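You operate a simulated robot arm through the tools that you are given. There is no shell and no other tool. Be economical: measure what you need, move in short steps, check, and stop when the job is done.

The job below is to be done with a simulated robot arm. You get a single attempt, and the scene is never put back.

## Task
Clamp the thin slat, sand the old paint off it and free the clamp.
Fine: sanding block back on its spot. Set down upright: sanding block. What is to be rubbed or washed off counts as gone when no trace of it is left.

Only the result counts: the job must be done as asked and must still hold three seconds after the hand-in. Knocking over, shifting, dropping, spilling or breaking anything else fails it.

## Robot
A 6-joint arm with a two-finger parallel gripper, fixed in place. Base frame: the origin is at the foot of the arm, x ahead of it, y to its left, z up; the work surface is at about z = 750. Readings come in mm, degrees, newtons and seconds.
With the tool pointing down near the work surface it reaches from about 260 to 680 mm from the base axis. Its first joint turns from -66.0 to 66.0 degrees. Payload 2.9 kg.
The TCP is the grasp point between the finger pads, 30 mm short of the fingertips. In the tool frame z runs along the fingers and y along their closing line. Largest opening 110 mm; finger width 20, thickness 10; the body of the gripper, 48 by 112 mm, starts 55 mm behind the TCP.
Orientation is that of the tool frame in the base frame, as [roll, pitch, yaw] about the fixed x, y, z axes, in that order (R = Rz(yaw) Ry(pitch) Rx(roll)). With the fingers straight down and closing along the base's y, the tool's x points along the base's -x, its y along +y and its z along -z.

## Interface
- The arm moves only by the tool servo_tool. Its argument "moves" is a list of rows, each an object (a shift or turn left out is 0, a gripper value left out holds the last) with "travel": the shift along the tool's x, y, z in mm, a list of three; "rotation": the turn, a rotation vector about the tool's x, y, z in rad, a list of three; "fingers": the gripper command, from -1 (shut) to 1 (fully open), values between in proportion. In form: [{"travel": [tx, ty, tz], "rotation": [wx, wy, wz], "fingers": fingers}, ...]. A call has 1 to 20 rows; each row shifts and turns the commanded pose from where the row before left it, along the tool's axes as they then stand. Each row takes 0.2 s and may step no farther than 50 mm and 8.6 degrees from the row before; otherwise, or with a gripper value out of range, the whole call is refused. A pose out of reach is approached as far as the arm can. The call stops where the force on the tool passes 70 N (or 10 N more than at its start, if that is more) or the arm is blocked; 0.2 s more then pass. Each finger travels about 108 mm/s and halts on what it meets, pressing with about 44 N; the grip force reading is that of the motor and also rises with nothing between the fingers. The clock runs only during rows and for 0.2 s after the last one: add rows that do not move to give the fingers time. It gives the time, the measured TCP pose, the force on the tool (base axes), the opening and the grip force at its end, in the units of the frame above (readings bear some noise), with the torque about the TCP (base axes, N m) and any sound that the robot's microphone picked up.
- Cameras (640 x 400 px; columns grow to the right, rows downward): "scene" is fixed at [62.8, 425, 1394.8]; the picture's right is [-0.88, -0.47, 0.00], its down [-0.25, 0.47, -0.84] and it looks along [0.40, -0.74, -0.54] (base axes); focal length 353 px, centre (320, 200). "wrist" rides on the gripper at [72, 17, -103] in the tool frame; the picture's right is [-0.23, 0.97, 0.00], its down [-0.76, -0.18, -0.62] and it looks along [-0.61, -0.14, 0.78] (tool axes); focal length 222 px, centre (320, 200). There is no depth. A picture from a camera that has moved, and an enlarged one, comes with that camera's place and axes in the base frame and with its lens. The place of the scene camera against the robot may be out by one fixed shift of up to 12 mm in any direction.
- snapshot(camera): a new picture of that camera. No time passes.
- enlarge(camera, box): a new picture of the part [left, top, right, bottom] of that camera's present view, enlarged. No time passes.
- close_job(): hands the job in; it is judged then, once.

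Work in short steps. Places have to be worked out from the pictures, the camera data and where the tool is seen: move nearer, look again, correct. Check each grasp and each placing, and mend what went wrong. You have 120 turns and 68 pictures in all, those below and enlarged ones among them. Open the gripper and draw the arm clear of the work before you hand the job in, unless the task says otherwise; then end with one line.

The tools are called after "Call:" as name(argument=value, ...) on one line, values as JSON. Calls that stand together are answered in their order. servo_tool: Moves the arm, as the interface text tells. Its arguments: {"type":"object","properties":{"moves":{"type":"array","items":{"type":"object","properties":{"travel":{"type":"array","items":{"type":"number"}},"rotation":{"type":"array","items":{"type":"number"}},"fingers":{"type":"number"}}}}},"required":["moves"]} The other tools are called the same way: snapshot (camera) takes a picture; enlarge (camera, box) takes an enlarged picture of a part of a camera's view; close_job () hands the job in.

At the start:

```text
clock: 0.0
eef_pos: [468.2, -23.9, 1099.0]
orientation: [179.9, 0.0, -180.0]
wrist_force: [-1.5, 0.2, -0.3]
ft_torque: [0.0, 0.01, 0.01]
finger_gap: 110.0
grasp_force: 0.0
```

scene: 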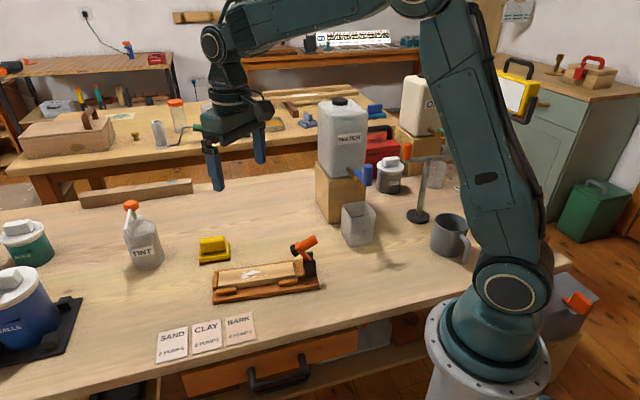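
wrist: 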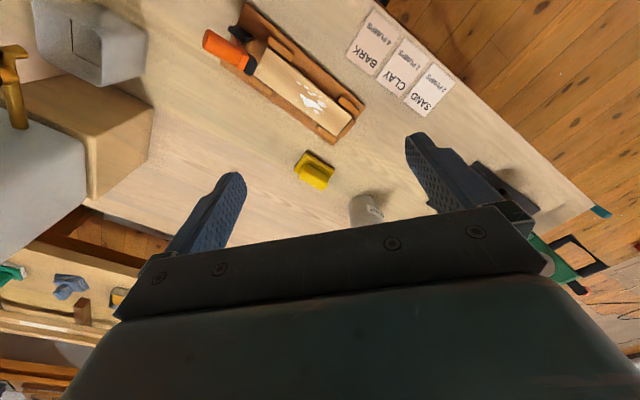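

I'll look closer at the slat fixture and the sanding block first.

Call:
enlarge(camera="scene", box=[180, 220, 340, 320])

Call:
enlarge(camera="wrist", box=[190, 0, 390, 200])

```text
4.00 times, centred on (260, 270) of scene
camera zoom: at [62.8, 425.0, 1394.8], right [-0.88, -0.47, 0.0], down [-0.25, 0.47, -0.84], along [0.4, -0.74, -0.54], focal length 1413 px, centre (560, -80)
```

zoom: 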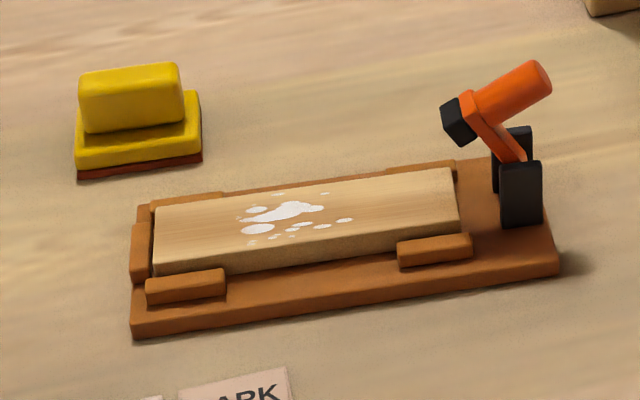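

```text
2.00 times, centred on (290, 100) of wrist
camera zoom: at [396.5, -8.3, 1202.0], right [0.23, 0.97, 0.0], down [0.76, -0.18, 0.62], along [0.61, -0.14, -0.78], focal length 444 px, centre (380, 400)
```

zoom: 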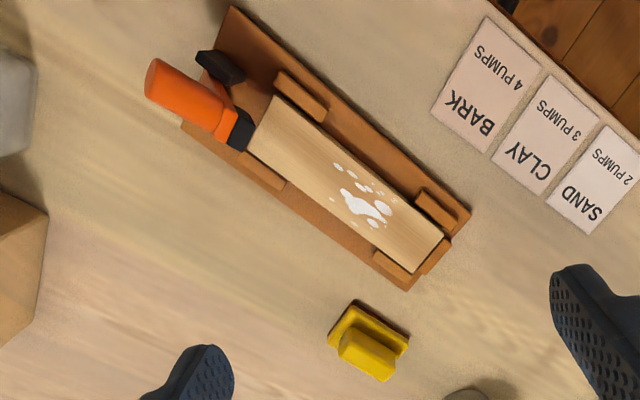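

The clamp sits at the near-right end of the slat, around (400,-135), and the sanding block at around (636,-80). I'll move the wrist camera nearer the clamp.

Call:
servo_tool(moves=[{"travel": [24, -15, 34]}, {"travel": [24, -15, 34]}, {"travel": [24, -15, 34]}, {"travel": [24, -15, 34]}, {"travel": [24, -15, 34]}, {"travel": [24, -15, 30]}])

Call:
snapshot(camera="wrist")

Call:
snapshot(camera="scene")

```text
clock: 1.4
eef_pos: [322.8, -114.9, 900.0]
orientation: [180.0, -0.1, -180.0]
wrist_force: [0.3, -0.1, -0.2]
ft_torque: [-0.01, 0.02, 0.04]
finger_gap: 110.1
grasp_force: 0.0
```

```text
63 pictures are left
camera wrist: at [250.2, -97.2, 1003.2], right [0.23, 0.97, 0.0], down [0.76, -0.18, 0.62], along [0.61, -0.14, -0.78], focal length 222 px, centre (320, 200)
```

wrist: 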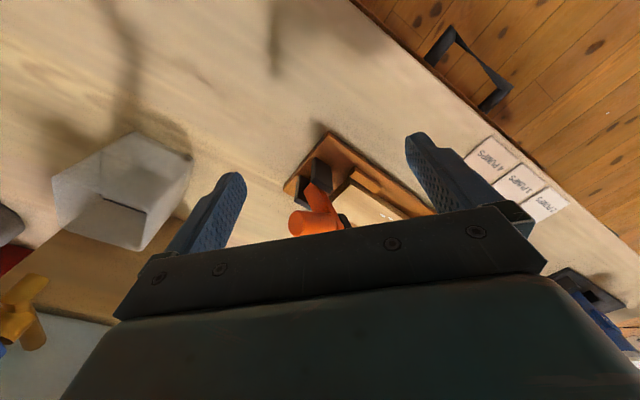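

```text
62 pictures are left
```

scene: 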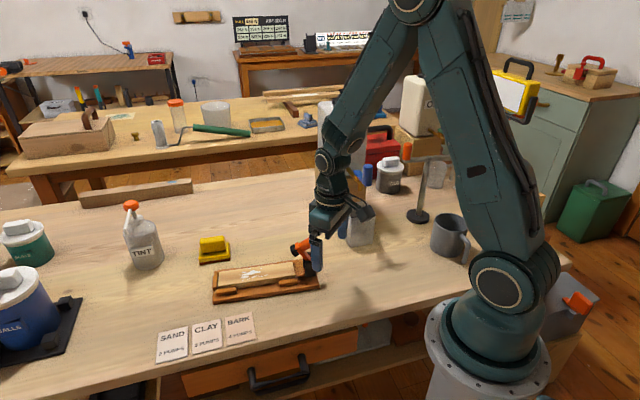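

The clamp is now in view next to the fingers; I'll enlarge it in both views.

Call:
enlarge(camera="wrist", box=[260, 110, 440, 250])

Call:
enlarge(camera="scene", box=[270, 220, 340, 300])

```text
2.86 times, centred on (350, 180) of wrist
camera zoom: at [250.2, -97.2, 1003.2], right [0.23, 0.97, 0.0], down [0.76, -0.18, 0.62], along [0.61, -0.14, -0.78], focal length 635 px, centre (234, 257)
```

zoom: 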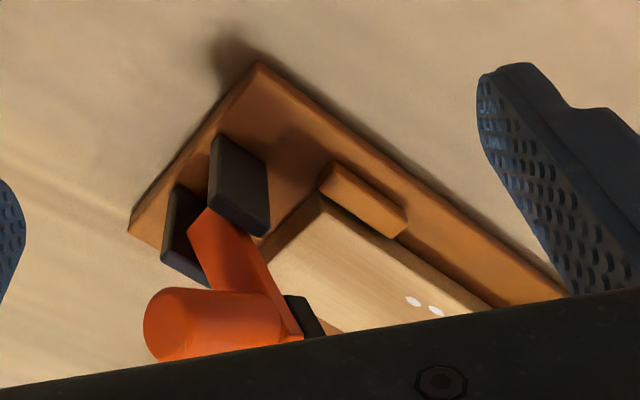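

```text
5.00 times, centred on (305, 260) of scene
camera zoom: at [62.8, 425.1, 1394.8], right [-0.88, -0.47, 0.0], down [-0.25, 0.47, -0.84], along [0.4, -0.74, -0.54], focal length 1766 px, centre (395, -100)
```

zoom: 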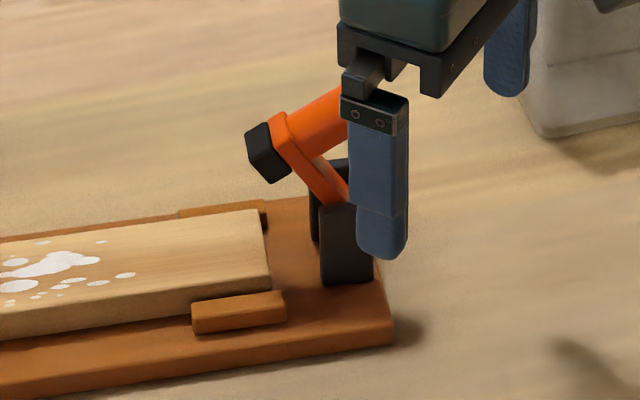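

I estimate the handle tip near (392,-155,854), with the lever swinging along the slat direction (about 40° from x). I'll rise, centre above the handle and turn 40° so the fingers close across the lever.

Call:
servo_tool(moves=[{"travel": [0, 0, -40]}, {"travel": [-35, -17, 0]}, {"travel": [-34, -18, 0]}, {"rotation": [0, 0, -0.14]}, {"rotation": [0, 0, -0.14]}, {"rotation": [0, 0, -0.14]}, {"rotation": [0, 0, -0.14]}, {"rotation": [0, 0, -0.14]}])

Call:
snapshot(camera="wrist")

```text
clock: 3.2
eef_pos: [395.0, -148.6, 938.4]
orientation: [180.0, 0.0, -139.8]
wrist_force: [0.1, -0.4, -0.7]
ft_torque: [-0.03, -0.05, -0.01]
finger_gap: 110.0
grasp_force: 0.0
```

```text
59 pictures are left
camera wrist: at [327.8, -183.7, 1041.7], right [-0.46, 0.89, 0.0], down [0.7, 0.36, 0.62], along [0.55, 0.28, -0.78], focal length 222 px, centre (320, 200)
```

wrist: 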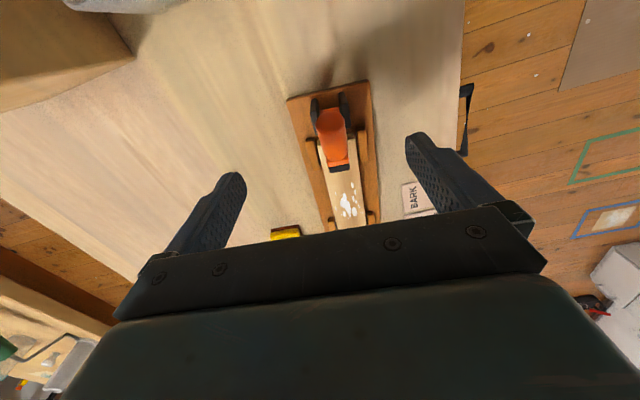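

Call:
enlarge(camera="wrist", box=[270, 70, 400, 230])

```text
2.50 times, centred on (335, 150) of wrist
camera zoom: at [327.8, -183.7, 1041.7], right [-0.46, 0.89, 0.0], down [0.7, 0.36, 0.62], along [0.55, 0.28, -0.78], focal length 555 px, centre (282, 325)
```

zoom: 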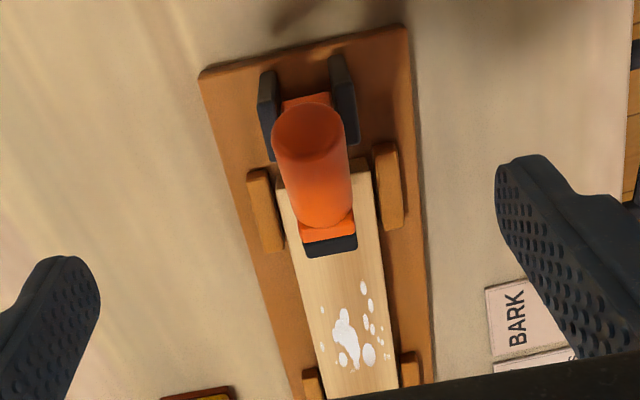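

Triangulating two wrist views puts the handle tip near (380,-149,865), above the pivot. I'll shift about 10 mm sideways, descend part-way and check the alignment.

Call:
servo_tool(moves=[{"travel": [0, 9.7, 25]}, {"travel": [0, 0, 25]}, {"travel": [0, 0, 0]}])

Call:
enlarge(camera="wrist", box=[200, 50, 440, 230])

Call:
enlarge(camera="scene", box=[270, 190, 370, 300])

```text
clock: 4.0
eef_pos: [388.1, -142.2, 890.4]
orientation: [-180.0, -0.1, -139.8]
wrist_force: [-0.1, 0.7, 0.8]
ft_torque: [0.01, -0.02, -0.01]
finger_gap: 110.1
grasp_force: 0.1
```

```text
2.22 times, centred on (320, 140) of wrist
camera zoom: at [321.9, -175.9, 991.7], right [-0.45, 0.89, 0.0], down [0.7, 0.35, 0.62], along [0.56, 0.28, -0.78], focal length 494 px, centre (320, 333)
```

zoom: 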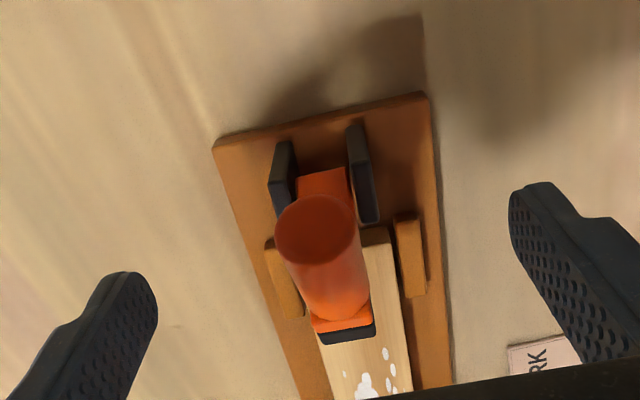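

```text
3.64 times, centred on (320, 245) of scene
camera zoom: at [62.8, 425.0, 1394.8], right [-0.88, -0.47, 0.0], down [-0.25, 0.47, -0.84], along [0.4, -0.74, -0.54], focal length 1284 px, centre (320, 36)
```

zoom: 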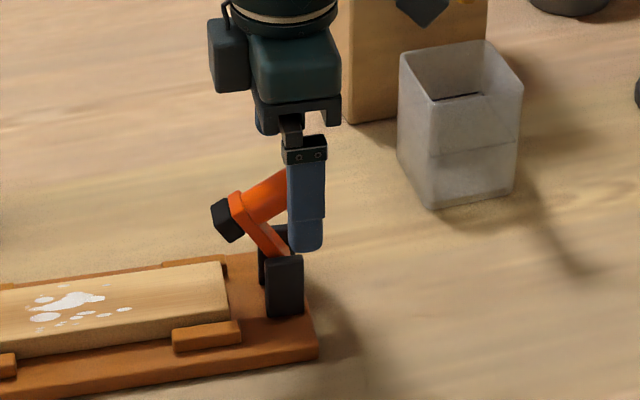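

The handle is centred between the fingers, with its tip near (382,-147,861). I'll descend and close on it.

Call:
servo_tool(moves=[{"travel": [-5, 0, 14]}, {"travel": [0, 0, 14]}, {"fingers": -1}, {"fingers": -1}, {"fingers": -1}, {"fingers": -1}])

Call:
enlarge(camera="scene", box=[270, 190, 370, 300])

```text
clock: 5.4
eef_pos: [392.5, -139.3, 859.3]
orientation: [179.9, 0.0, -139.9]
wrist_force: [-3.6, 5.7, 0.8]
ft_torque: [-0.08, -0.1, -0.43]
finger_gap: 22.4
grasp_force: 43.8
```

```text
3.64 times, centred on (320, 245) of scene
camera zoom: at [62.7, 425.2, 1394.8], right [-0.88, -0.47, 0.0], down [-0.25, 0.47, -0.84], along [0.4, -0.74, -0.54], focal length 1284 px, centre (320, 36)
```

zoom: 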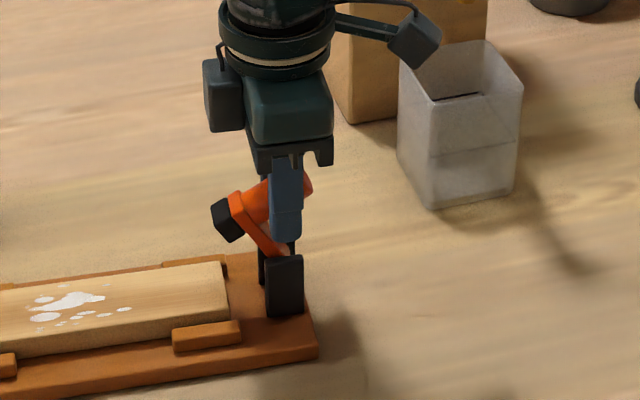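

The handle is gripped (22 mm). I'll swing it along the arc over the pivot in small steps while watching the force.

Call:
servo_tool(moves=[{"travel": [-4.5, 0, 1.3]}, {"travel": [-4.5, 0, 1.7]}, {"travel": [-4.5, 0, 2.3]}, {"travel": [-4.5, 0, 2.7]}, {"travel": [-4, 0, 2.8]}, {"travel": [-3.6, 0, 3.2]}])

Call:
enlarge(camera="scene", box=[270, 190, 370, 300])

```text
clock: 6.8
eef_pos: [412.1, -122.9, 847.3]
orientation: [-179.8, 0.1, -139.9]
wrist_force: [-9.6, -8.1, 18.7]
ft_torque: [-0.52, 0.84, 0.03]
finger_gap: 22.2
grasp_force: 44.5
```

```text
3.64 times, centred on (320, 245) of scene
camera zoom: at [62.4, 424.9, 1394.9], right [-0.88, -0.47, 0.0], down [-0.25, 0.47, -0.84], along [0.4, -0.74, -0.54], focal length 1284 px, centre (320, 36)
```

zoom: 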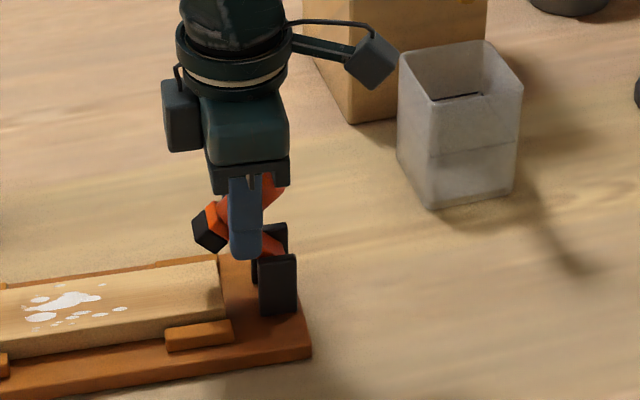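

The handle follows, but the fixture slid about 4–5 mm because turning against the grip adds torque. I'll now tilt the tool with the lever so the load stays low, moving slightly more downward than forward.

Call:
servo_tool(moves=[{"travel": [-1.5, 0, 1.8], "rotation": [0, 0.08, 0]}, {"travel": [-4.0, 0, 3.4], "rotation": [0, 0.1, 0]}, {"travel": [-4.6, 0, 3.5], "rotation": [0, 0.1, 0]}])

Call:
enlarge(camera="scene", box=[270, 190, 370, 300])

```text
clock: 7.6
eef_pos: [421.1, -116.0, 837.8]
orientation: [-179.7, -15.7, -139.7]
wrist_force: [15.0, 9.2, 23.8]
ft_torque: [0.13, 0.25, 0.07]
finger_gap: 22.8
grasp_force: 44.0
```

```text
3.64 times, centred on (320, 245) of scene
camera zoom: at [62.9, 425.3, 1394.7], right [-0.88, -0.47, 0.0], down [-0.25, 0.47, -0.84], along [0.4, -0.74, -0.54], focal length 1284 px, centre (320, 36)
```

zoom: 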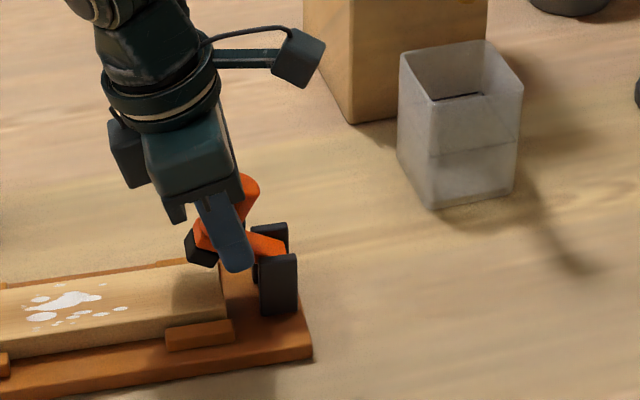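

The lever is turning with lower load and the fixture holds. The tool is being pulled forward, so I'll follow a bit more forward.

Call:
servo_tool(moves=[{"travel": [-5.8, 0, 1.5], "rotation": [0, 0.09, 0]}, {"travel": [-5.2, 0, 2.0], "rotation": [0, 0.09, 0]}])

Call:
enlarge(camera="scene", box=[270, 190, 370, 300])

```text
clock: 8.2
eef_pos: [427.1, -112.3, 831.4]
orientation: [-179.7, -26.3, -140.1]
wrist_force: [18.3, -4.1, 18.2]
ft_torque: [0.06, 0.57, 0.36]
finger_gap: 22.8
grasp_force: 44.4
```

```text
3.64 times, centred on (320, 245) of scene
camera zoom: at [63.0, 425.0, 1394.8], right [-0.88, -0.47, 0.0], down [-0.25, 0.47, -0.84], along [0.4, -0.74, -0.54], focal length 1284 px, centre (320, 36)
```

zoom: 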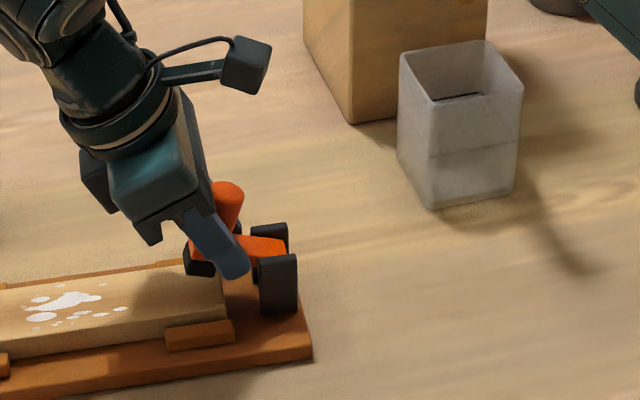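

The pad is almost at the slat. I'll continue a little with a small sideways correction.

Call:
servo_tool(moves=[{"travel": [-5.0, -1, 1.0], "rotation": [0, 0.09, 0]}, {"travel": [-5.0, 0, 2.2], "rotation": [0, 0.09, 0]}])

Call:
enlarge(camera="scene", box=[270, 190, 370, 300])

```text
clock: 8.8
eef_pos: [429.5, -108.5, 823.5]
orientation: [-179.8, -36.9, -140.4]
wrist_force: [4.2, -15.8, 17.2]
ft_torque: [-0.52, 0.73, 0.13]
finger_gap: 22.3
grasp_force: 44.4
```

```text
3.64 times, centred on (320, 245) of scene
camera zoom: at [62.7, 424.7, 1394.9], right [-0.88, -0.47, 0.0], down [-0.25, 0.47, -0.84], along [0.4, -0.74, -0.54], focal length 1284 px, centre (320, 36)
```

zoom: 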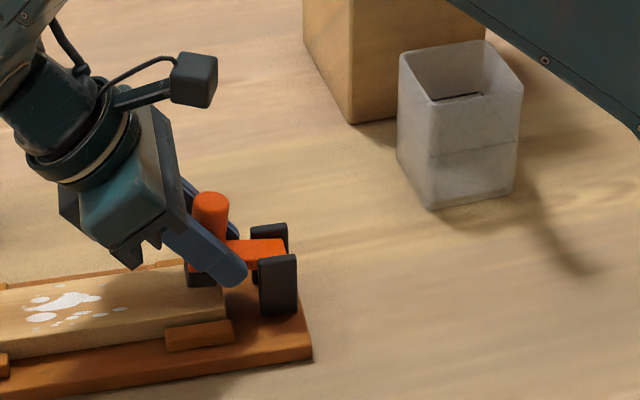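

The handle looks vertical with the pad on the slat. I'll press a touch further to make sure it's seated.

Call:
servo_tool(moves=[{"travel": [-3.5, -1, 2.0], "rotation": [0, 0.04, 0]}, {"travel": [-3, 0, 2.2], "rotation": [0, 0.04, 0]}, {}])

Call:
enlarge(camera="scene", box=[270, 190, 370, 300])

```text
clock: 9.6
eef_pos: [432.5, -107.2, 815.3]
orientation: [179.8, -41.4, -139.7]
wrist_force: [-7.5, -8.7, 8.8]
ft_torque: [-0.61, 0.16, 0.05]
finger_gap: 22.6
grasp_force: 43.9
```

```text
3.64 times, centred on (320, 245) of scene
camera zoom: at [62.5, 424.9, 1394.9], right [-0.88, -0.47, 0.0], down [-0.25, 0.47, -0.84], along [0.4, -0.74, -0.54], focal length 1284 px, centre (320, 36)
```

zoom: 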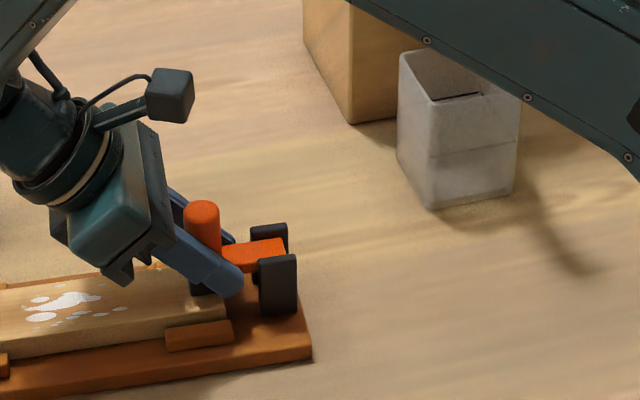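

The lever appears seated with low remaining force. I'll open the fingers partly, back out along the tool axis and check that it stays closed.

Call:
servo_tool(moves=[{"fingers": 0}, {}, {"travel": [0, 0, -30]}, {"travel": [0, 0, -40]}, {"travel": [0, 0, -40], "rotation": [0, -0.1, 0]}, {"travel": [0, 0, -20], "rotation": [0, -0.15, 0]}, {"rotation": [0, -0.15, 0]}, {"rotation": [0, -0.15, 0]}, {"rotation": [0, -0.15, 0]}])

Call:
enlarge(camera="scene", box=[190, 220, 350, 320])

Call:
snapshot(camera="wrist")

```text
clock: 11.6
eef_pos: [497.8, -50.7, 914.2]
orientation: [179.9, -1.1, -140.0]
wrist_force: [0.1, 0.1, 0.7]
ft_torque: [0.02, -0.02, -0.02]
finger_gap: 54.9
grasp_force: 0.1
```

```text
4.00 times, centred on (270, 270) of scene
camera zoom: at [62.8, 425.1, 1394.8], right [-0.88, -0.47, 0.0], down [-0.25, 0.47, -0.84], along [0.4, -0.74, -0.54], focal length 1413 px, centre (520, -80)
```

zoom: 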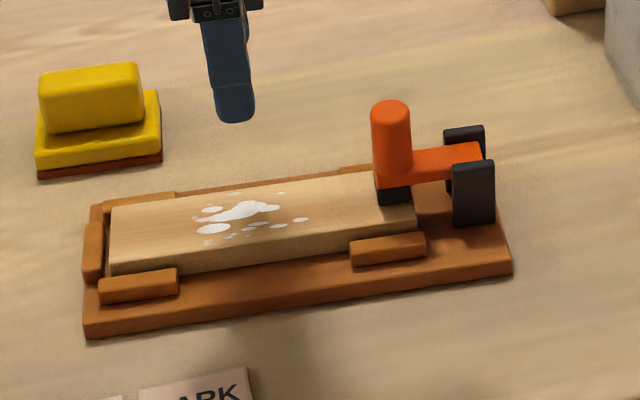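

```text
48 pictures are left
camera wrist: at [433.3, -84.1, 1018.9], right [-0.45, 0.89, 0.0], down [0.71, 0.36, 0.61], along [0.54, 0.27, -0.79], focal length 222 px, centre (320, 200)
```

wrist: 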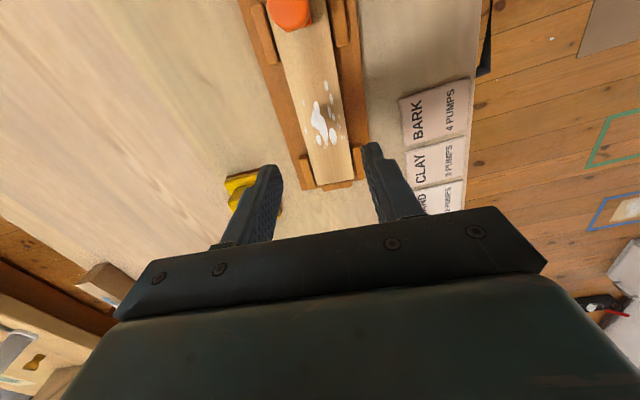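

The clamp is closed on the slat and the sanding block hasn't moved. Next I'll hover above the block to measure its position and yaw.

Call:
servo_tool(moves=[{"travel": [-19, -31, 0], "fingers": 1}, {"travel": [-19, -31, 0]}, {"travel": [-18, -30, 0]}, {}])

Call:
snapshot(camera="wrist")

```text
clock: 12.6
eef_pos: [603.9, -86.7, 911.9]
orientation: [-180.0, -1.2, -139.9]
wrist_force: [-0.7, -0.3, -0.5]
ft_torque: [-0.01, 0.0, -0.01]
finger_gap: 110.0
grasp_force: 0.0
```

```text
47 pictures are left
camera wrist: at [538.2, -118.9, 1017.0], right [-0.45, 0.89, 0.0], down [0.71, 0.36, 0.61], along [0.54, 0.27, -0.79], focal length 222 px, centre (320, 200)
```

wrist: 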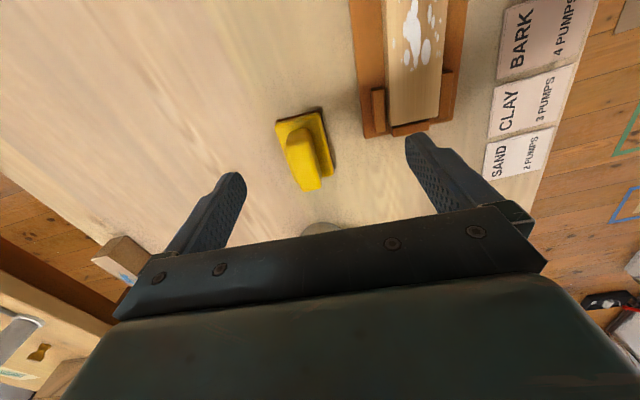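

Call:
enlarge(camera="wrist", box=[240, 70, 400, 230])

```text
2.50 times, centred on (320, 150) of wrist
camera zoom: at [538.2, -118.9, 1017.0], right [-0.45, 0.89, 0.0], down [0.71, 0.36, 0.61], along [0.54, 0.27, -0.79], focal length 555 px, centre (320, 325)
```

zoom: 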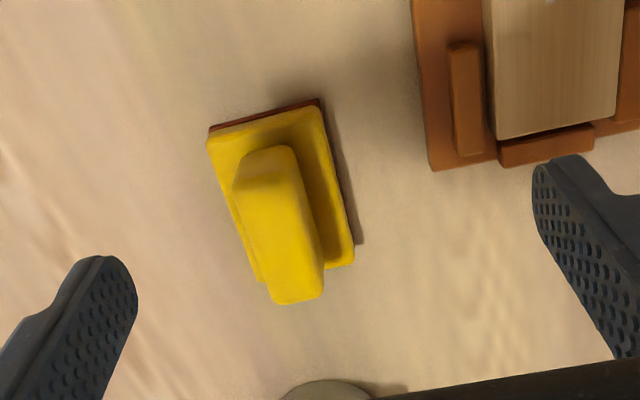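

Block centre ≈ (650,-80), long axis at about 44°. I'll take a closer scene view to get the handle height.

Call:
enlarge(camera="scene", box=[190, 225, 240, 275])

```text
8.00 times, centred on (215, 250) of scene
camera zoom: at [62.9, 425.0, 1394.8], right [-0.88, -0.47, 0.0], down [-0.25, 0.47, -0.84], along [0.4, -0.74, -0.54], focal length 2826 px, centre (1160, -200)
```

zoom: 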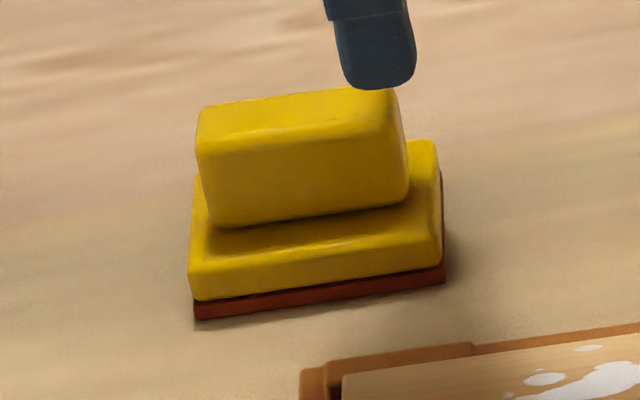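

Base top is at about z=772 and handle top about 807. I'll align yaw, hover with the fingertips just above the handle, and recheck.

Call:
servo_tool(moves=[{"travel": [-18, -12, 0], "rotation": [0, -0.02, 0]}, {"travel": [-18, -12, 15], "rotation": [0, 0, -0.07]}, {"travel": [0, 0, 20]}, {"travel": [0, 0, 22]}, {}])

Call:
snapshot(camera="wrist")

Call:
enlarge(camera="scene", box=[170, 200, 270, 280])

```text
clock: 13.8
eef_pos: [643.3, -82.0, 853.8]
orientation: [180.0, 0.0, -135.9]
wrist_force: [1.3, 0.6, 0.6]
ft_torque: [0.0, 0.01, -0.02]
finger_gap: 109.8
grasp_force: 0.0
```

```text
44 pictures are left
camera wrist: at [579.9, -120.5, 957.7], right [-0.51, 0.86, 0.0], down [0.67, 0.4, 0.62], along [0.53, 0.32, -0.78], focal length 222 px, centre (320, 200)
```

wrist: 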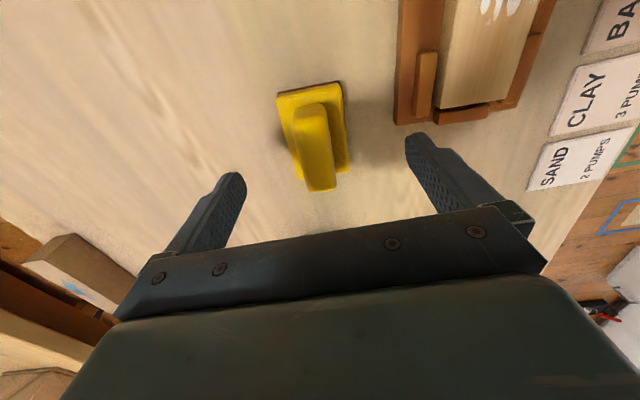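

```text
5.00 times, centred on (220, 240) of scene
camera zoom: at [62.8, 425.0, 1394.8], right [-0.88, -0.47, 0.0], down [-0.25, 0.47, -0.84], along [0.4, -0.74, -0.54], focal length 1766 px, centre (820, 0)
```

zoom: 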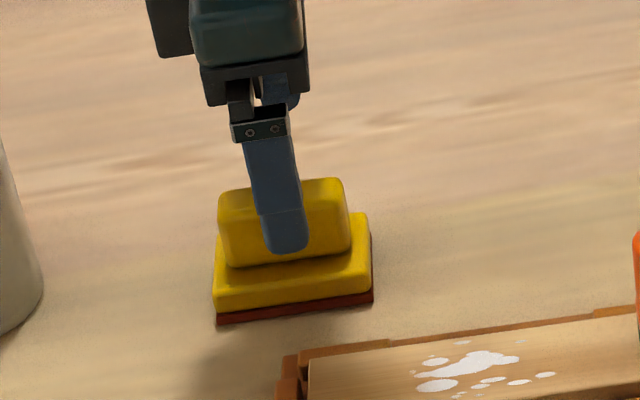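

Nearly centred, about 3 mm off sideways. I'll enlarge to settle the yaw and offset before grasping.

Call:
enlarge(camera="wrist", box=[260, 70, 380, 210])

```text
2.86 times, centred on (320, 140) of wrist
camera zoom: at [579.9, -120.5, 957.7], right [-0.51, 0.86, 0.0], down [0.67, 0.4, 0.62], along [0.53, 0.32, -0.78], focal length 635 px, centre (320, 371)
```

zoom: 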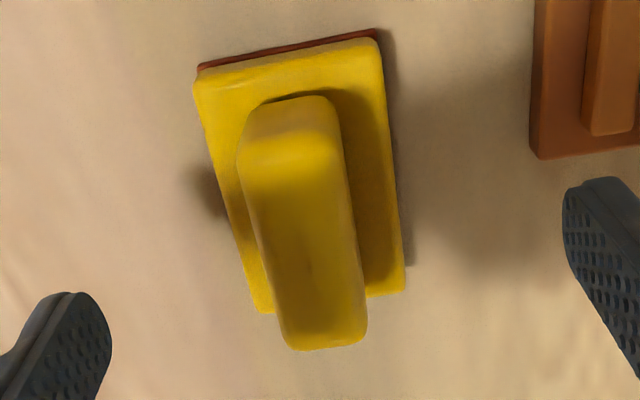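

Corner fit gives block centre (648.6,-81.8) and yaw 41.3°. I'll correct, descend to z≈807 and grip.

Call:
servo_tool(moves=[{"travel": [-3.9, -3.5, 0], "rotation": [0, 0, 0.049]}, {"travel": [0, 0, 20]}, {"travel": [0, 0, 16]}, {"travel": [0, 0, 10]}, {}, {"fingers": -1}, {"fingers": -1}, {"fingers": -1}, {"fingers": -1}])

Call:
enlarge(camera="scene", box=[170, 200, 270, 280])

```text
clock: 15.8
eef_pos: [648.6, -81.3, 810.1]
orientation: [-180.0, -0.1, -138.7]
wrist_force: [1.0, -1.1, 1.4]
ft_torque: [0.07, -0.01, -0.01]
finger_gap: 25.5
grasp_force: 44.0
```

```text
5.00 times, centred on (220, 240) of scene
camera zoom: at [62.8, 425.0, 1394.8], right [-0.88, -0.47, 0.0], down [-0.25, 0.47, -0.84], along [0.4, -0.74, -0.54], focal length 1766 px, centre (820, 0)
```

zoom: 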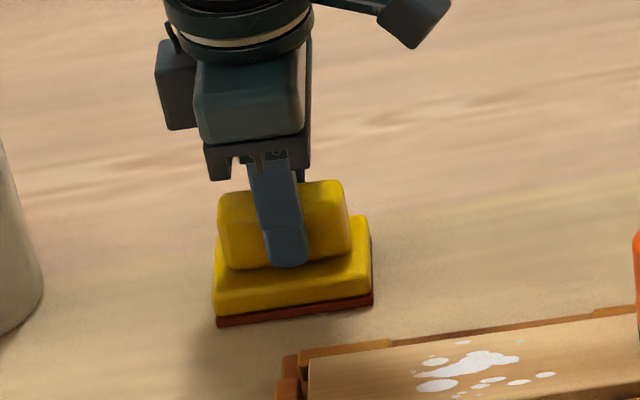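

Block is held upright, with the original grasp pose at (648.6,-81.3,810.1), yaw -138.7. I'll lift it and carry it over the paint, around (504,-48).

Call:
servo_tool(moves=[{"travel": [0, 0, -20]}, {"travel": [0, 0, -25]}, {"travel": [0, 0, -20]}, {"travel": [29, 40, 0]}, {"travel": [29, 40, 0]}, {"travel": [29, 40.5, 0]}, {"rotation": [0, 0, 0.028]}, {}])

Call:
enlarge(camera="scene", box=[190, 200, 350, 320])

Call:
snapshot(camera="wrist")

```text
clock: 17.6
eef_pos: [504.2, -48.0, 875.5]
orientation: [-179.9, 0.0, -140.4]
wrist_force: [0.7, -1.3, -0.1]
ft_torque: [-0.03, 0.02, 0.0]
finger_gap: 25.4
grasp_force: 44.2
```

```text
3.33 times, centred on (270, 260) of scene
camera zoom: at [62.8, 425.0, 1394.8], right [-0.88, -0.47, 0.0], down [-0.25, 0.47, -0.84], along [0.4, -0.74, -0.54], focal length 1177 px, centre (487, 0)
```

zoom: 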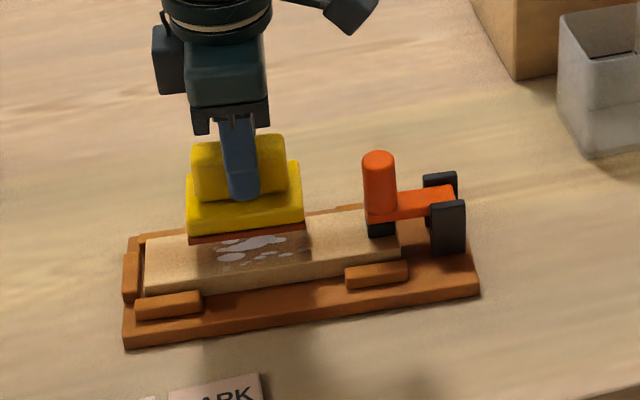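

```text
39 pictures are left
camera wrist: at [437.0, -81.3, 978.1], right [-0.45, 0.89, 0.0], down [0.7, 0.35, 0.62], along [0.56, 0.28, -0.78], focal length 222 px, centre (320, 200)
```

wrist: 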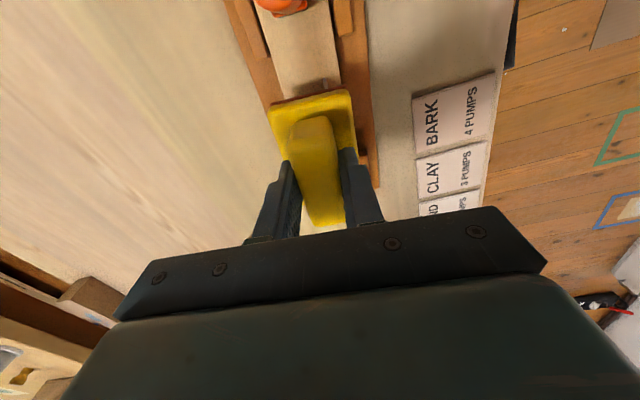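

It's positioned over the paint, parallel to the slat. I'll lower it gently until contact.

Call:
servo_tool(moves=[{"travel": [0, 0, 14]}, {"travel": [0, 0, 8]}, {"travel": [0, 0, 4]}, {}])

```text
clock: 18.6
eef_pos: [504.4, -48.0, 849.4]
orientation: [179.9, 0.0, -140.3]
wrist_force: [0.6, 0.5, -0.3]
ft_torque: [0.02, 0.01, 0.01]
finger_gap: 25.1
grasp_force: 43.7
```

No contact yet; continuing in small steps.

Call:
servo_tool(moves=[{"travel": [0, 0, 3]}, {"travel": [0, 0, 3]}, {"travel": [0, 0, 2]}, {}])

Call:
enlarge(camera="scene", box=[210, 230, 290, 310])

```text
clock: 19.6
eef_pos: [503.1, -47.9, 843.6]
orientation: [-179.8, 0.1, -140.3]
wrist_force: [-2.8, 0.5, 16.1]
ft_torque: [0.0, 0.35, -0.01]
finger_gap: 25.2
grasp_force: 44.2
```

```text
5.00 times, centred on (250, 270) of scene
camera zoom: at [62.5, 425.1, 1394.8], right [-0.88, -0.47, 0.0], down [-0.25, 0.47, -0.84], along [0.4, -0.74, -0.54], focal length 1766 px, centre (670, -150)
```

zoom: 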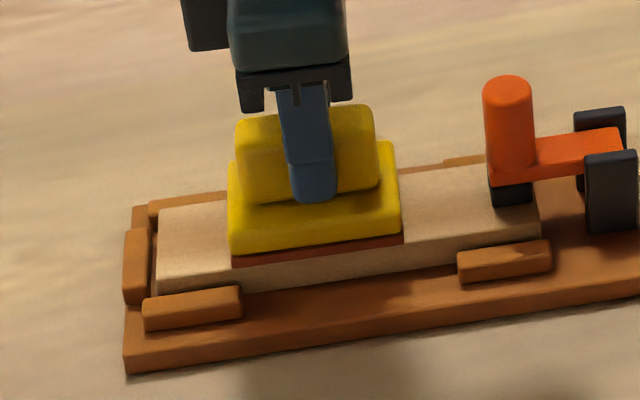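

Contact at about 16 N with the block flat on the slat. I'll begin with short strokes along the slat and check the fixture stays put.

Call:
servo_tool(moves=[{"travel": [8, 0, 0]}, {"travel": [8, 0, 0]}, {"travel": [-8, 0, 0]}, {"travel": [-8, 0, 0]}, {"travel": [-8, 0, 0]}, {"travel": [-8, 0, 0]}, {"travel": [8, 0, 0]}, {"travel": [8, 0, 0]}])

Call:
enlarge(camera="scene", box=[210, 230, 290, 310])

```text
clock: 21.4
eef_pos: [505.6, -46.4, 841.0]
orientation: [-179.9, 0.3, -140.1]
wrist_force: [7.5, 7.4, 23.5]
ft_torque: [0.09, 0.07, -0.07]
finger_gap: 25.2
grasp_force: 44.4
```

```text
5.00 times, centred on (250, 270) of scene
camera zoom: at [62.6, 425.3, 1394.8], right [-0.88, -0.47, 0.0], down [-0.25, 0.47, -0.84], along [0.4, -0.74, -0.54], focal length 1766 px, centre (670, -150)
```

zoom: 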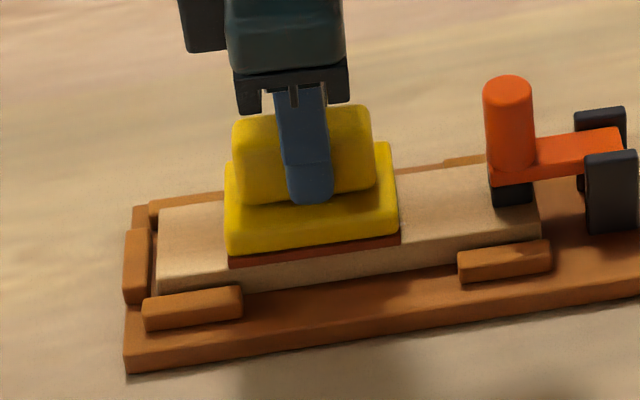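

The fixture didn't move. I'll do longer strokes with small sideways offsets for full coverage.

Call:
servo_tool(moves=[{"travel": [12, 3, 0]}, {"travel": [12, 0, 0]}, {"travel": [-12, 0, 0]}, {"travel": [-12, 0, 0]}, {"travel": [-12, 0, 0]}, {"travel": [-12, 0, 0]}, {"travel": [12, -3, 0]}, {"travel": [12, -3, 0]}, {"travel": [12, 0, 0]}, {"travel": [12, 0, 0]}, {"travel": [-12, 0, 0]}, {"travel": [-12, 0, 0]}, {"travel": [-12, 0, 0]}, {"travel": [-12, 0, 0]}, {"travel": [12, 3, 0]}, {"travel": [12, 0, 0]}, {"travel": [12, 0, 0]}, {"travel": [12, 0, 0]}, {"travel": [-12, 0, 0]}, {"travel": [-12, 0, 0]}])

```text
clock: 25.6
eef_pos: [502.6, -49.3, 840.7]
orientation: [-180.0, -0.1, -140.4]
wrist_force: [-6.2, -8.0, 24.6]
ft_torque: [-0.25, 0.15, 0.02]
finger_gap: 25.1
grasp_force: 44.4
```

Force stayed steady. I'll lift, move toward the far end, and look at the slat.

Call:
servo_tool(moves=[{"travel": [0, 0, -20]}, {"travel": [0, 0, -30]}, {"travel": [-20, -40, 0]}, {"travel": [-20, -40, 0]}])

Call:
enlarge(camera="scene", box=[210, 230, 330, 310])

Call:
enlarge(camera="wrist", box=[260, 0, 480, 180])

```text
clock: 26.6
eef_pos: [585.9, -85.8, 892.6]
orientation: [180.0, 0.1, -140.3]
wrist_force: [-0.2, 0.0, -0.8]
ft_torque: [0.0, -0.01, -0.03]
finger_gap: 25.5
grasp_force: 44.1
```

```text
5.00 times, centred on (270, 270) of scene
camera zoom: at [62.8, 425.1, 1394.8], right [-0.88, -0.47, 0.0], down [-0.25, 0.47, -0.84], along [0.4, -0.74, -0.54], focal length 1766 px, centre (570, -150)
```

zoom: 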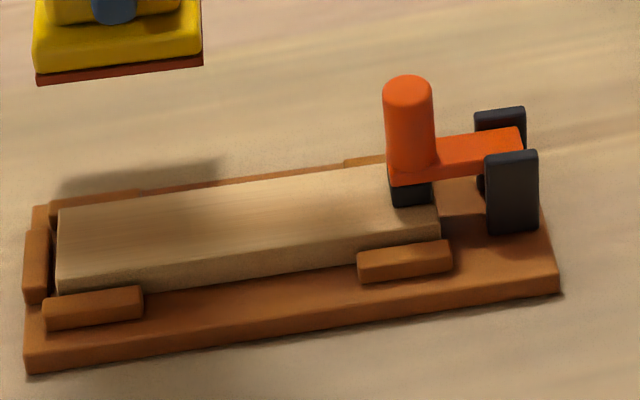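

```text
2.22 times, centred on (370, 90) of wrist
camera zoom: at [519.2, -118.3, 994.3], right [-0.45, 0.89, 0.0], down [0.7, 0.35, 0.62], along [0.56, 0.28, -0.78], focal length 494 px, centre (209, 444)
```

zoom: 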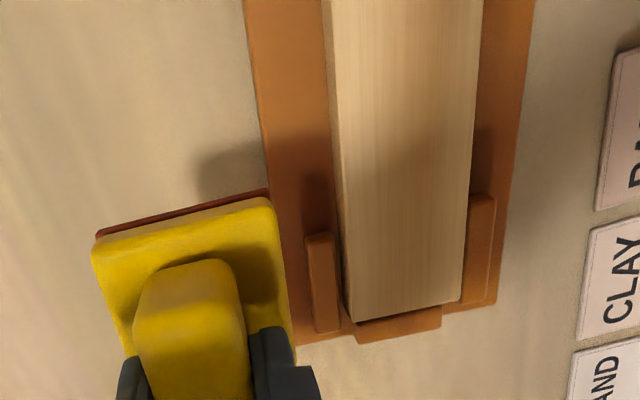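

The slat is clean. I'll carry the block back above its spot and check its position before setting it down.

Call:
servo_tool(moves=[{"travel": [-25.5, -18.3, 0]}, {"travel": [-25.6, -18.3, 0]}, {"rotation": [0, 0, -0.028], "travel": [0, 0, 25]}, {"travel": [0, 0, 25]}, {"travel": [0, 0, 12]}, {}])

Call:
enlarge(camera="wrist", box=[250, 70, 390, 230])

Call:
enlarge(camera="scene", box=[170, 200, 270, 280])

```text
clock: 28.0
eef_pos: [650.2, -78.0, 828.5]
orientation: [-180.0, 0.0, -138.7]
wrist_force: [-0.4, 0.2, -2.0]
ft_torque: [-0.01, 0.0, -0.02]
finger_gap: 25.0
grasp_force: 44.0
```

```text
2.50 times, centred on (320, 150) of wrist
camera zoom: at [583.4, -114.0, 931.6], right [-0.47, 0.88, 0.0], down [0.69, 0.37, 0.62], along [0.55, 0.29, -0.78], focal length 555 px, centre (320, 325)
```

zoom: 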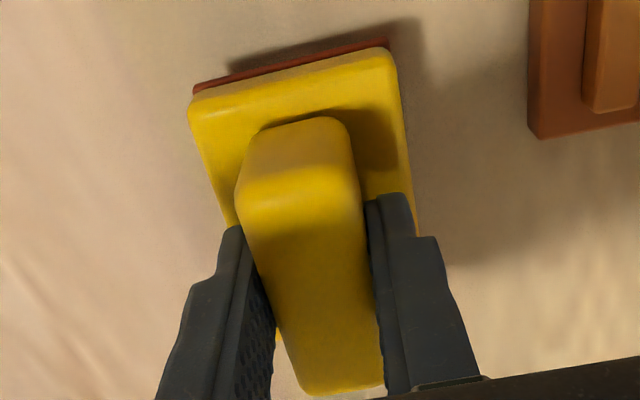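

```text
5.00 times, centred on (220, 240) of scene
camera zoom: at [62.9, 425.0, 1394.8], right [-0.88, -0.47, 0.0], down [-0.25, 0.47, -0.84], along [0.4, -0.74, -0.54], focal length 1766 px, centre (820, 0)
```

zoom: 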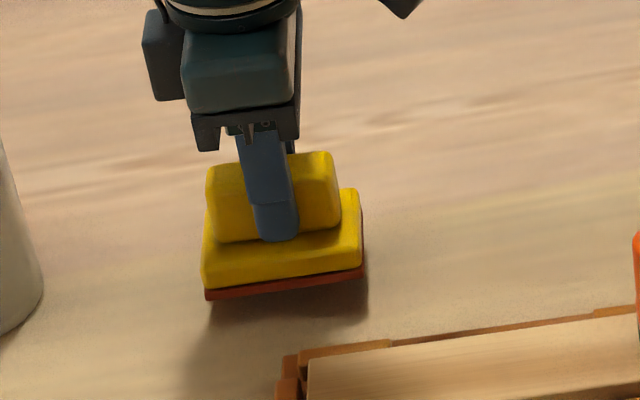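

The block sits about 3 mm off in y relative to its original corners. I'll correct and lower it to contact.

Call:
servo_tool(moves=[{"travel": [1.8, -2.5, 0]}, {"travel": [0, 0, 10]}, {"travel": [0, 0, 6]}, {"travel": [0, 0, 2]}, {}])

Call:
enlarge(camera="scene", box=[170, 200, 270, 280])

```text
clock: 29.2
eef_pos: [649.7, -83.0, 812.2]
orientation: [-180.0, 0.1, -138.7]
wrist_force: [-0.1, 0.1, -0.6]
ft_torque: [0.0, 0.0, -0.02]
finger_gap: 25.1
grasp_force: 43.8
```

```text
5.00 times, centred on (220, 240) of scene
camera zoom: at [62.9, 425.0, 1394.8], right [-0.88, -0.47, 0.0], down [-0.25, 0.47, -0.84], along [0.4, -0.74, -0.54], focal length 1766 px, centre (820, 0)
```

zoom: 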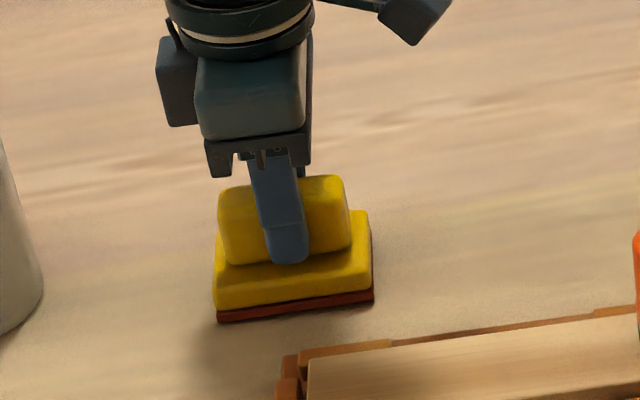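

The block now overlaps its original outline, about 1–2 mm above the table. I'll lower until contact.

Call:
servo_tool(moves=[{"travel": [0, 0, 1.5]}, {"travel": [0, 0, 1]}, {}])

```text
clock: 30.0
eef_pos: [649.3, -82.8, 809.4]
orientation: [-180.0, 0.0, -138.7]
wrist_force: [0.3, -1.1, 0.6]
ft_torque: [-0.07, 0.09, 0.02]
finger_gap: 25.0
grasp_force: 43.8
```

A hint of contact; one more millimetre, then release and rise straight up.

Call:
servo_tool(moves=[{"travel": [0, 0, 1]}, {}])

```text
clock: 30.6
eef_pos: [648.8, -82.5, 808.6]
orientation: [-179.9, 0.0, -138.8]
wrist_force: [-3.8, -0.5, 8.9]
ft_torque: [-0.2, 0.4, -0.01]
finger_gap: 25.5
grasp_force: 43.2
```

Firm contact at 9 N. Releasing and lifting off.

Call:
servo_tool(moves=[{"fingers": 0.3}, {"fingers": 0.3}, {}, {"travel": [0, 0, -30]}, {"travel": [0, 0, -40]}, {"travel": [0, 0, -30]}])

Call:
enlarge(camera="scene", box=[190, 225, 240, 275])

Call:
snapshot(camera="wrist")

```text
clock: 32.0
eef_pos: [648.9, -83.0, 909.5]
orientation: [180.0, 0.0, -138.8]
wrist_force: [0.1, -0.2, 0.3]
ft_torque: [0.01, -0.03, 0.02]
finger_gap: 71.5
grasp_force: 0.0
```

```text
8.00 times, centred on (215, 250) of scene
camera zoom: at [62.8, 425.0, 1394.8], right [-0.88, -0.47, 0.0], down [-0.25, 0.47, -0.84], along [0.4, -0.74, -0.54], focal length 2826 px, centre (1160, -200)
```

zoom: 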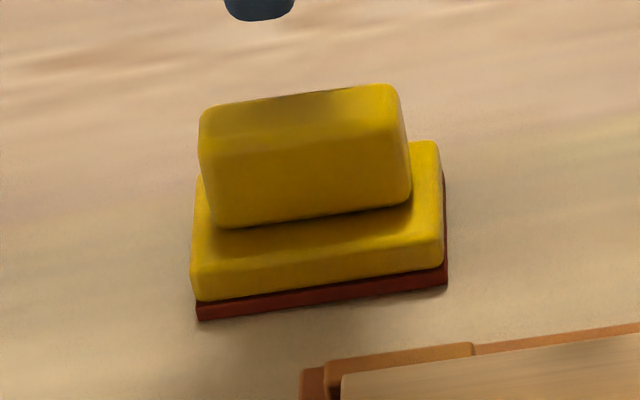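

```text
30 pictures are left
camera wrist: at [583.3, -119.1, 1011.1], right [-0.47, 0.88, 0.0], down [0.69, 0.37, 0.62], along [0.55, 0.29, -0.78], focal length 222 px, centre (320, 200)
```

wrist: 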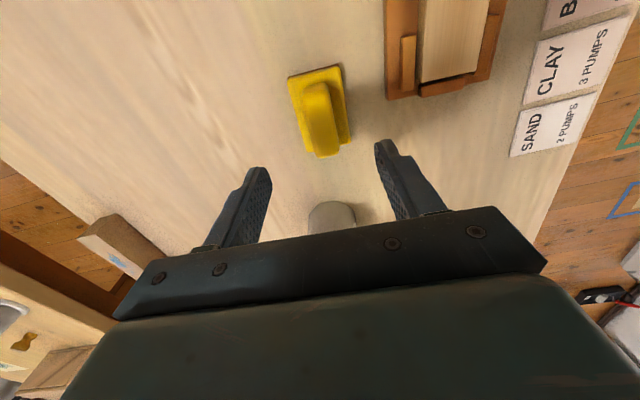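

The block is back within about 1 mm of its spot and upright. Now back over the clamp handle to measure it from above.

Call:
servo_tool(moves=[{"travel": [0, 0, -25], "fingers": 1}, {"travel": [38.4, 26, 0]}, {"travel": [38.4, 26, 0]}, {"travel": [38.4, 26, 0]}, {"travel": [38.4, 26, 0]}, {"travel": [38.4, 26, 0], "rotation": [0, 0, 0.02]}, {}])

Call:
enlarge(camera="wrist", box=[240, 50, 400, 230])

```text
clock: 33.6
eef_pos: [418.2, -115.0, 932.5]
orientation: [-180.0, 0.1, -139.9]
wrist_force: [0.1, -0.2, 0.1]
ft_torque: [-0.01, 0.05, 0.01]
finger_gap: 109.8
grasp_force: 0.0
```

```text
2.22 times, centred on (320, 140) of wrist
camera zoom: at [351.9, -148.3, 1036.0], right [-0.45, 0.89, 0.0], down [0.7, 0.36, 0.62], along [0.56, 0.28, -0.78], focal length 494 px, centre (320, 333)
```

zoom: 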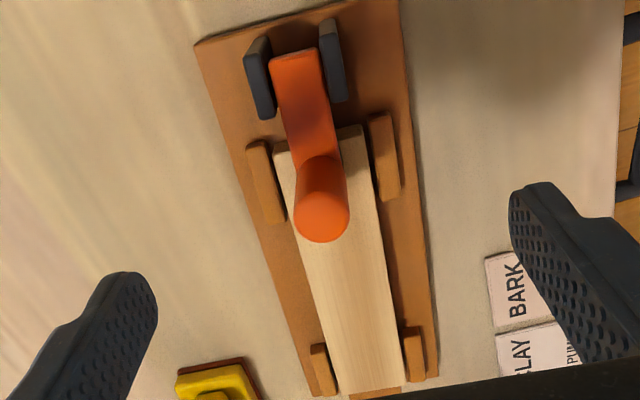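

Handle axis is near (429,-110), pivot about 48 mm behind it. I'll take the tilted approach pose as before, ahead of the handle.

Call:
servo_tool(moves=[{"travel": [-26.2, -1.4, 0], "fingers": 0}, {"travel": [-26.2, -1.3, 0]}, {"travel": [0, 0, 40]}, {"rotation": [0, 0.122, 0]}, {"rotation": [0, 0.122, 0]}, {"rotation": [0, 0.122, 0]}, {"rotation": [0, 0.122, 0]}, {"rotation": [0, 0.122, 0]}, {}])

Call:
enlarge(camera="wrist", box=[200, 50, 440, 230])

Call:
enlarge(camera="scene", box=[230, 190, 350, 300])

```text
clock: 35.6
eef_pos: [460.1, -80.4, 892.9]
orientation: [179.9, -35.0, -139.8]
wrist_force: [0.1, 0.7, 0.3]
ft_torque: [0.01, 0.04, -0.03]
finger_gap: 55.2
grasp_force: 0.2
```

```text
2.22 times, centred on (320, 140) of wrist
camera zoom: at [449.5, -67.6, 1018.8], right [-0.49, 0.86, -0.13], down [0.86, 0.5, 0.07], along [0.13, -0.08, -0.99], focal length 494 px, centre (320, 333)
```

zoom: 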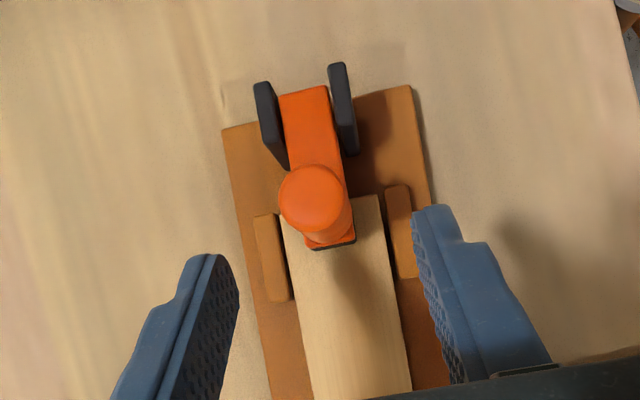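

```text
3.64 times, centred on (290, 245) of scene
camera zoom: at [62.8, 425.1, 1394.8], right [-0.88, -0.47, 0.0], down [-0.25, 0.47, -0.84], along [0.4, -0.74, -0.54], focal length 1284 px, centre (429, 36)
```

zoom: 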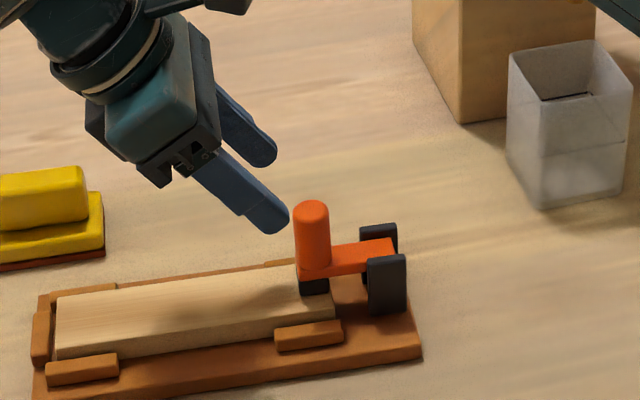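

Handle tip is confirmed at about (432,-107). I'll shift 2 mm sideways, go in 70 mm along the tool axis and grip.

Call:
servo_tool(moves=[{"travel": [0, -2.2, 25]}, {"travel": [0, 0, 25]}, {"travel": [0, 0, 20]}, {}, {"fingers": -1}, {"fingers": -1}, {"fingers": -1}])

Call:
enlarge(camera="scene", box=[230, 190, 350, 300])

```text
clock: 37.2
eef_pos: [431.5, -109.1, 833.6]
orientation: [179.9, -35.0, -139.8]
wrist_force: [-3.4, 2.1, -0.5]
ft_torque: [0.0, -0.19, 0.07]
finger_gap: 22.7
grasp_force: 43.9
```

```text
3.64 times, centred on (290, 245) of scene
camera zoom: at [62.8, 425.1, 1394.8], right [-0.88, -0.47, 0.0], down [-0.25, 0.47, -0.84], along [0.4, -0.74, -0.54], focal length 1284 px, centre (429, 36)
```

zoom: 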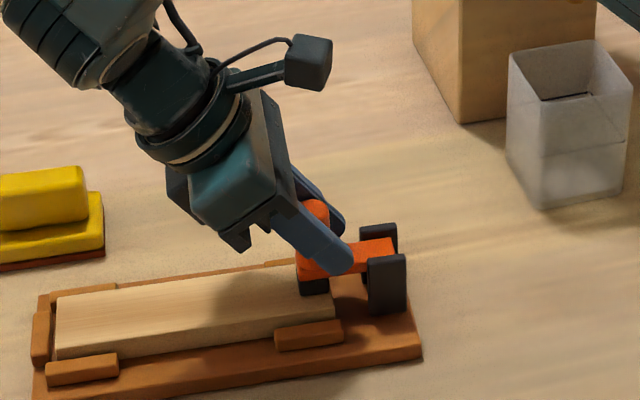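

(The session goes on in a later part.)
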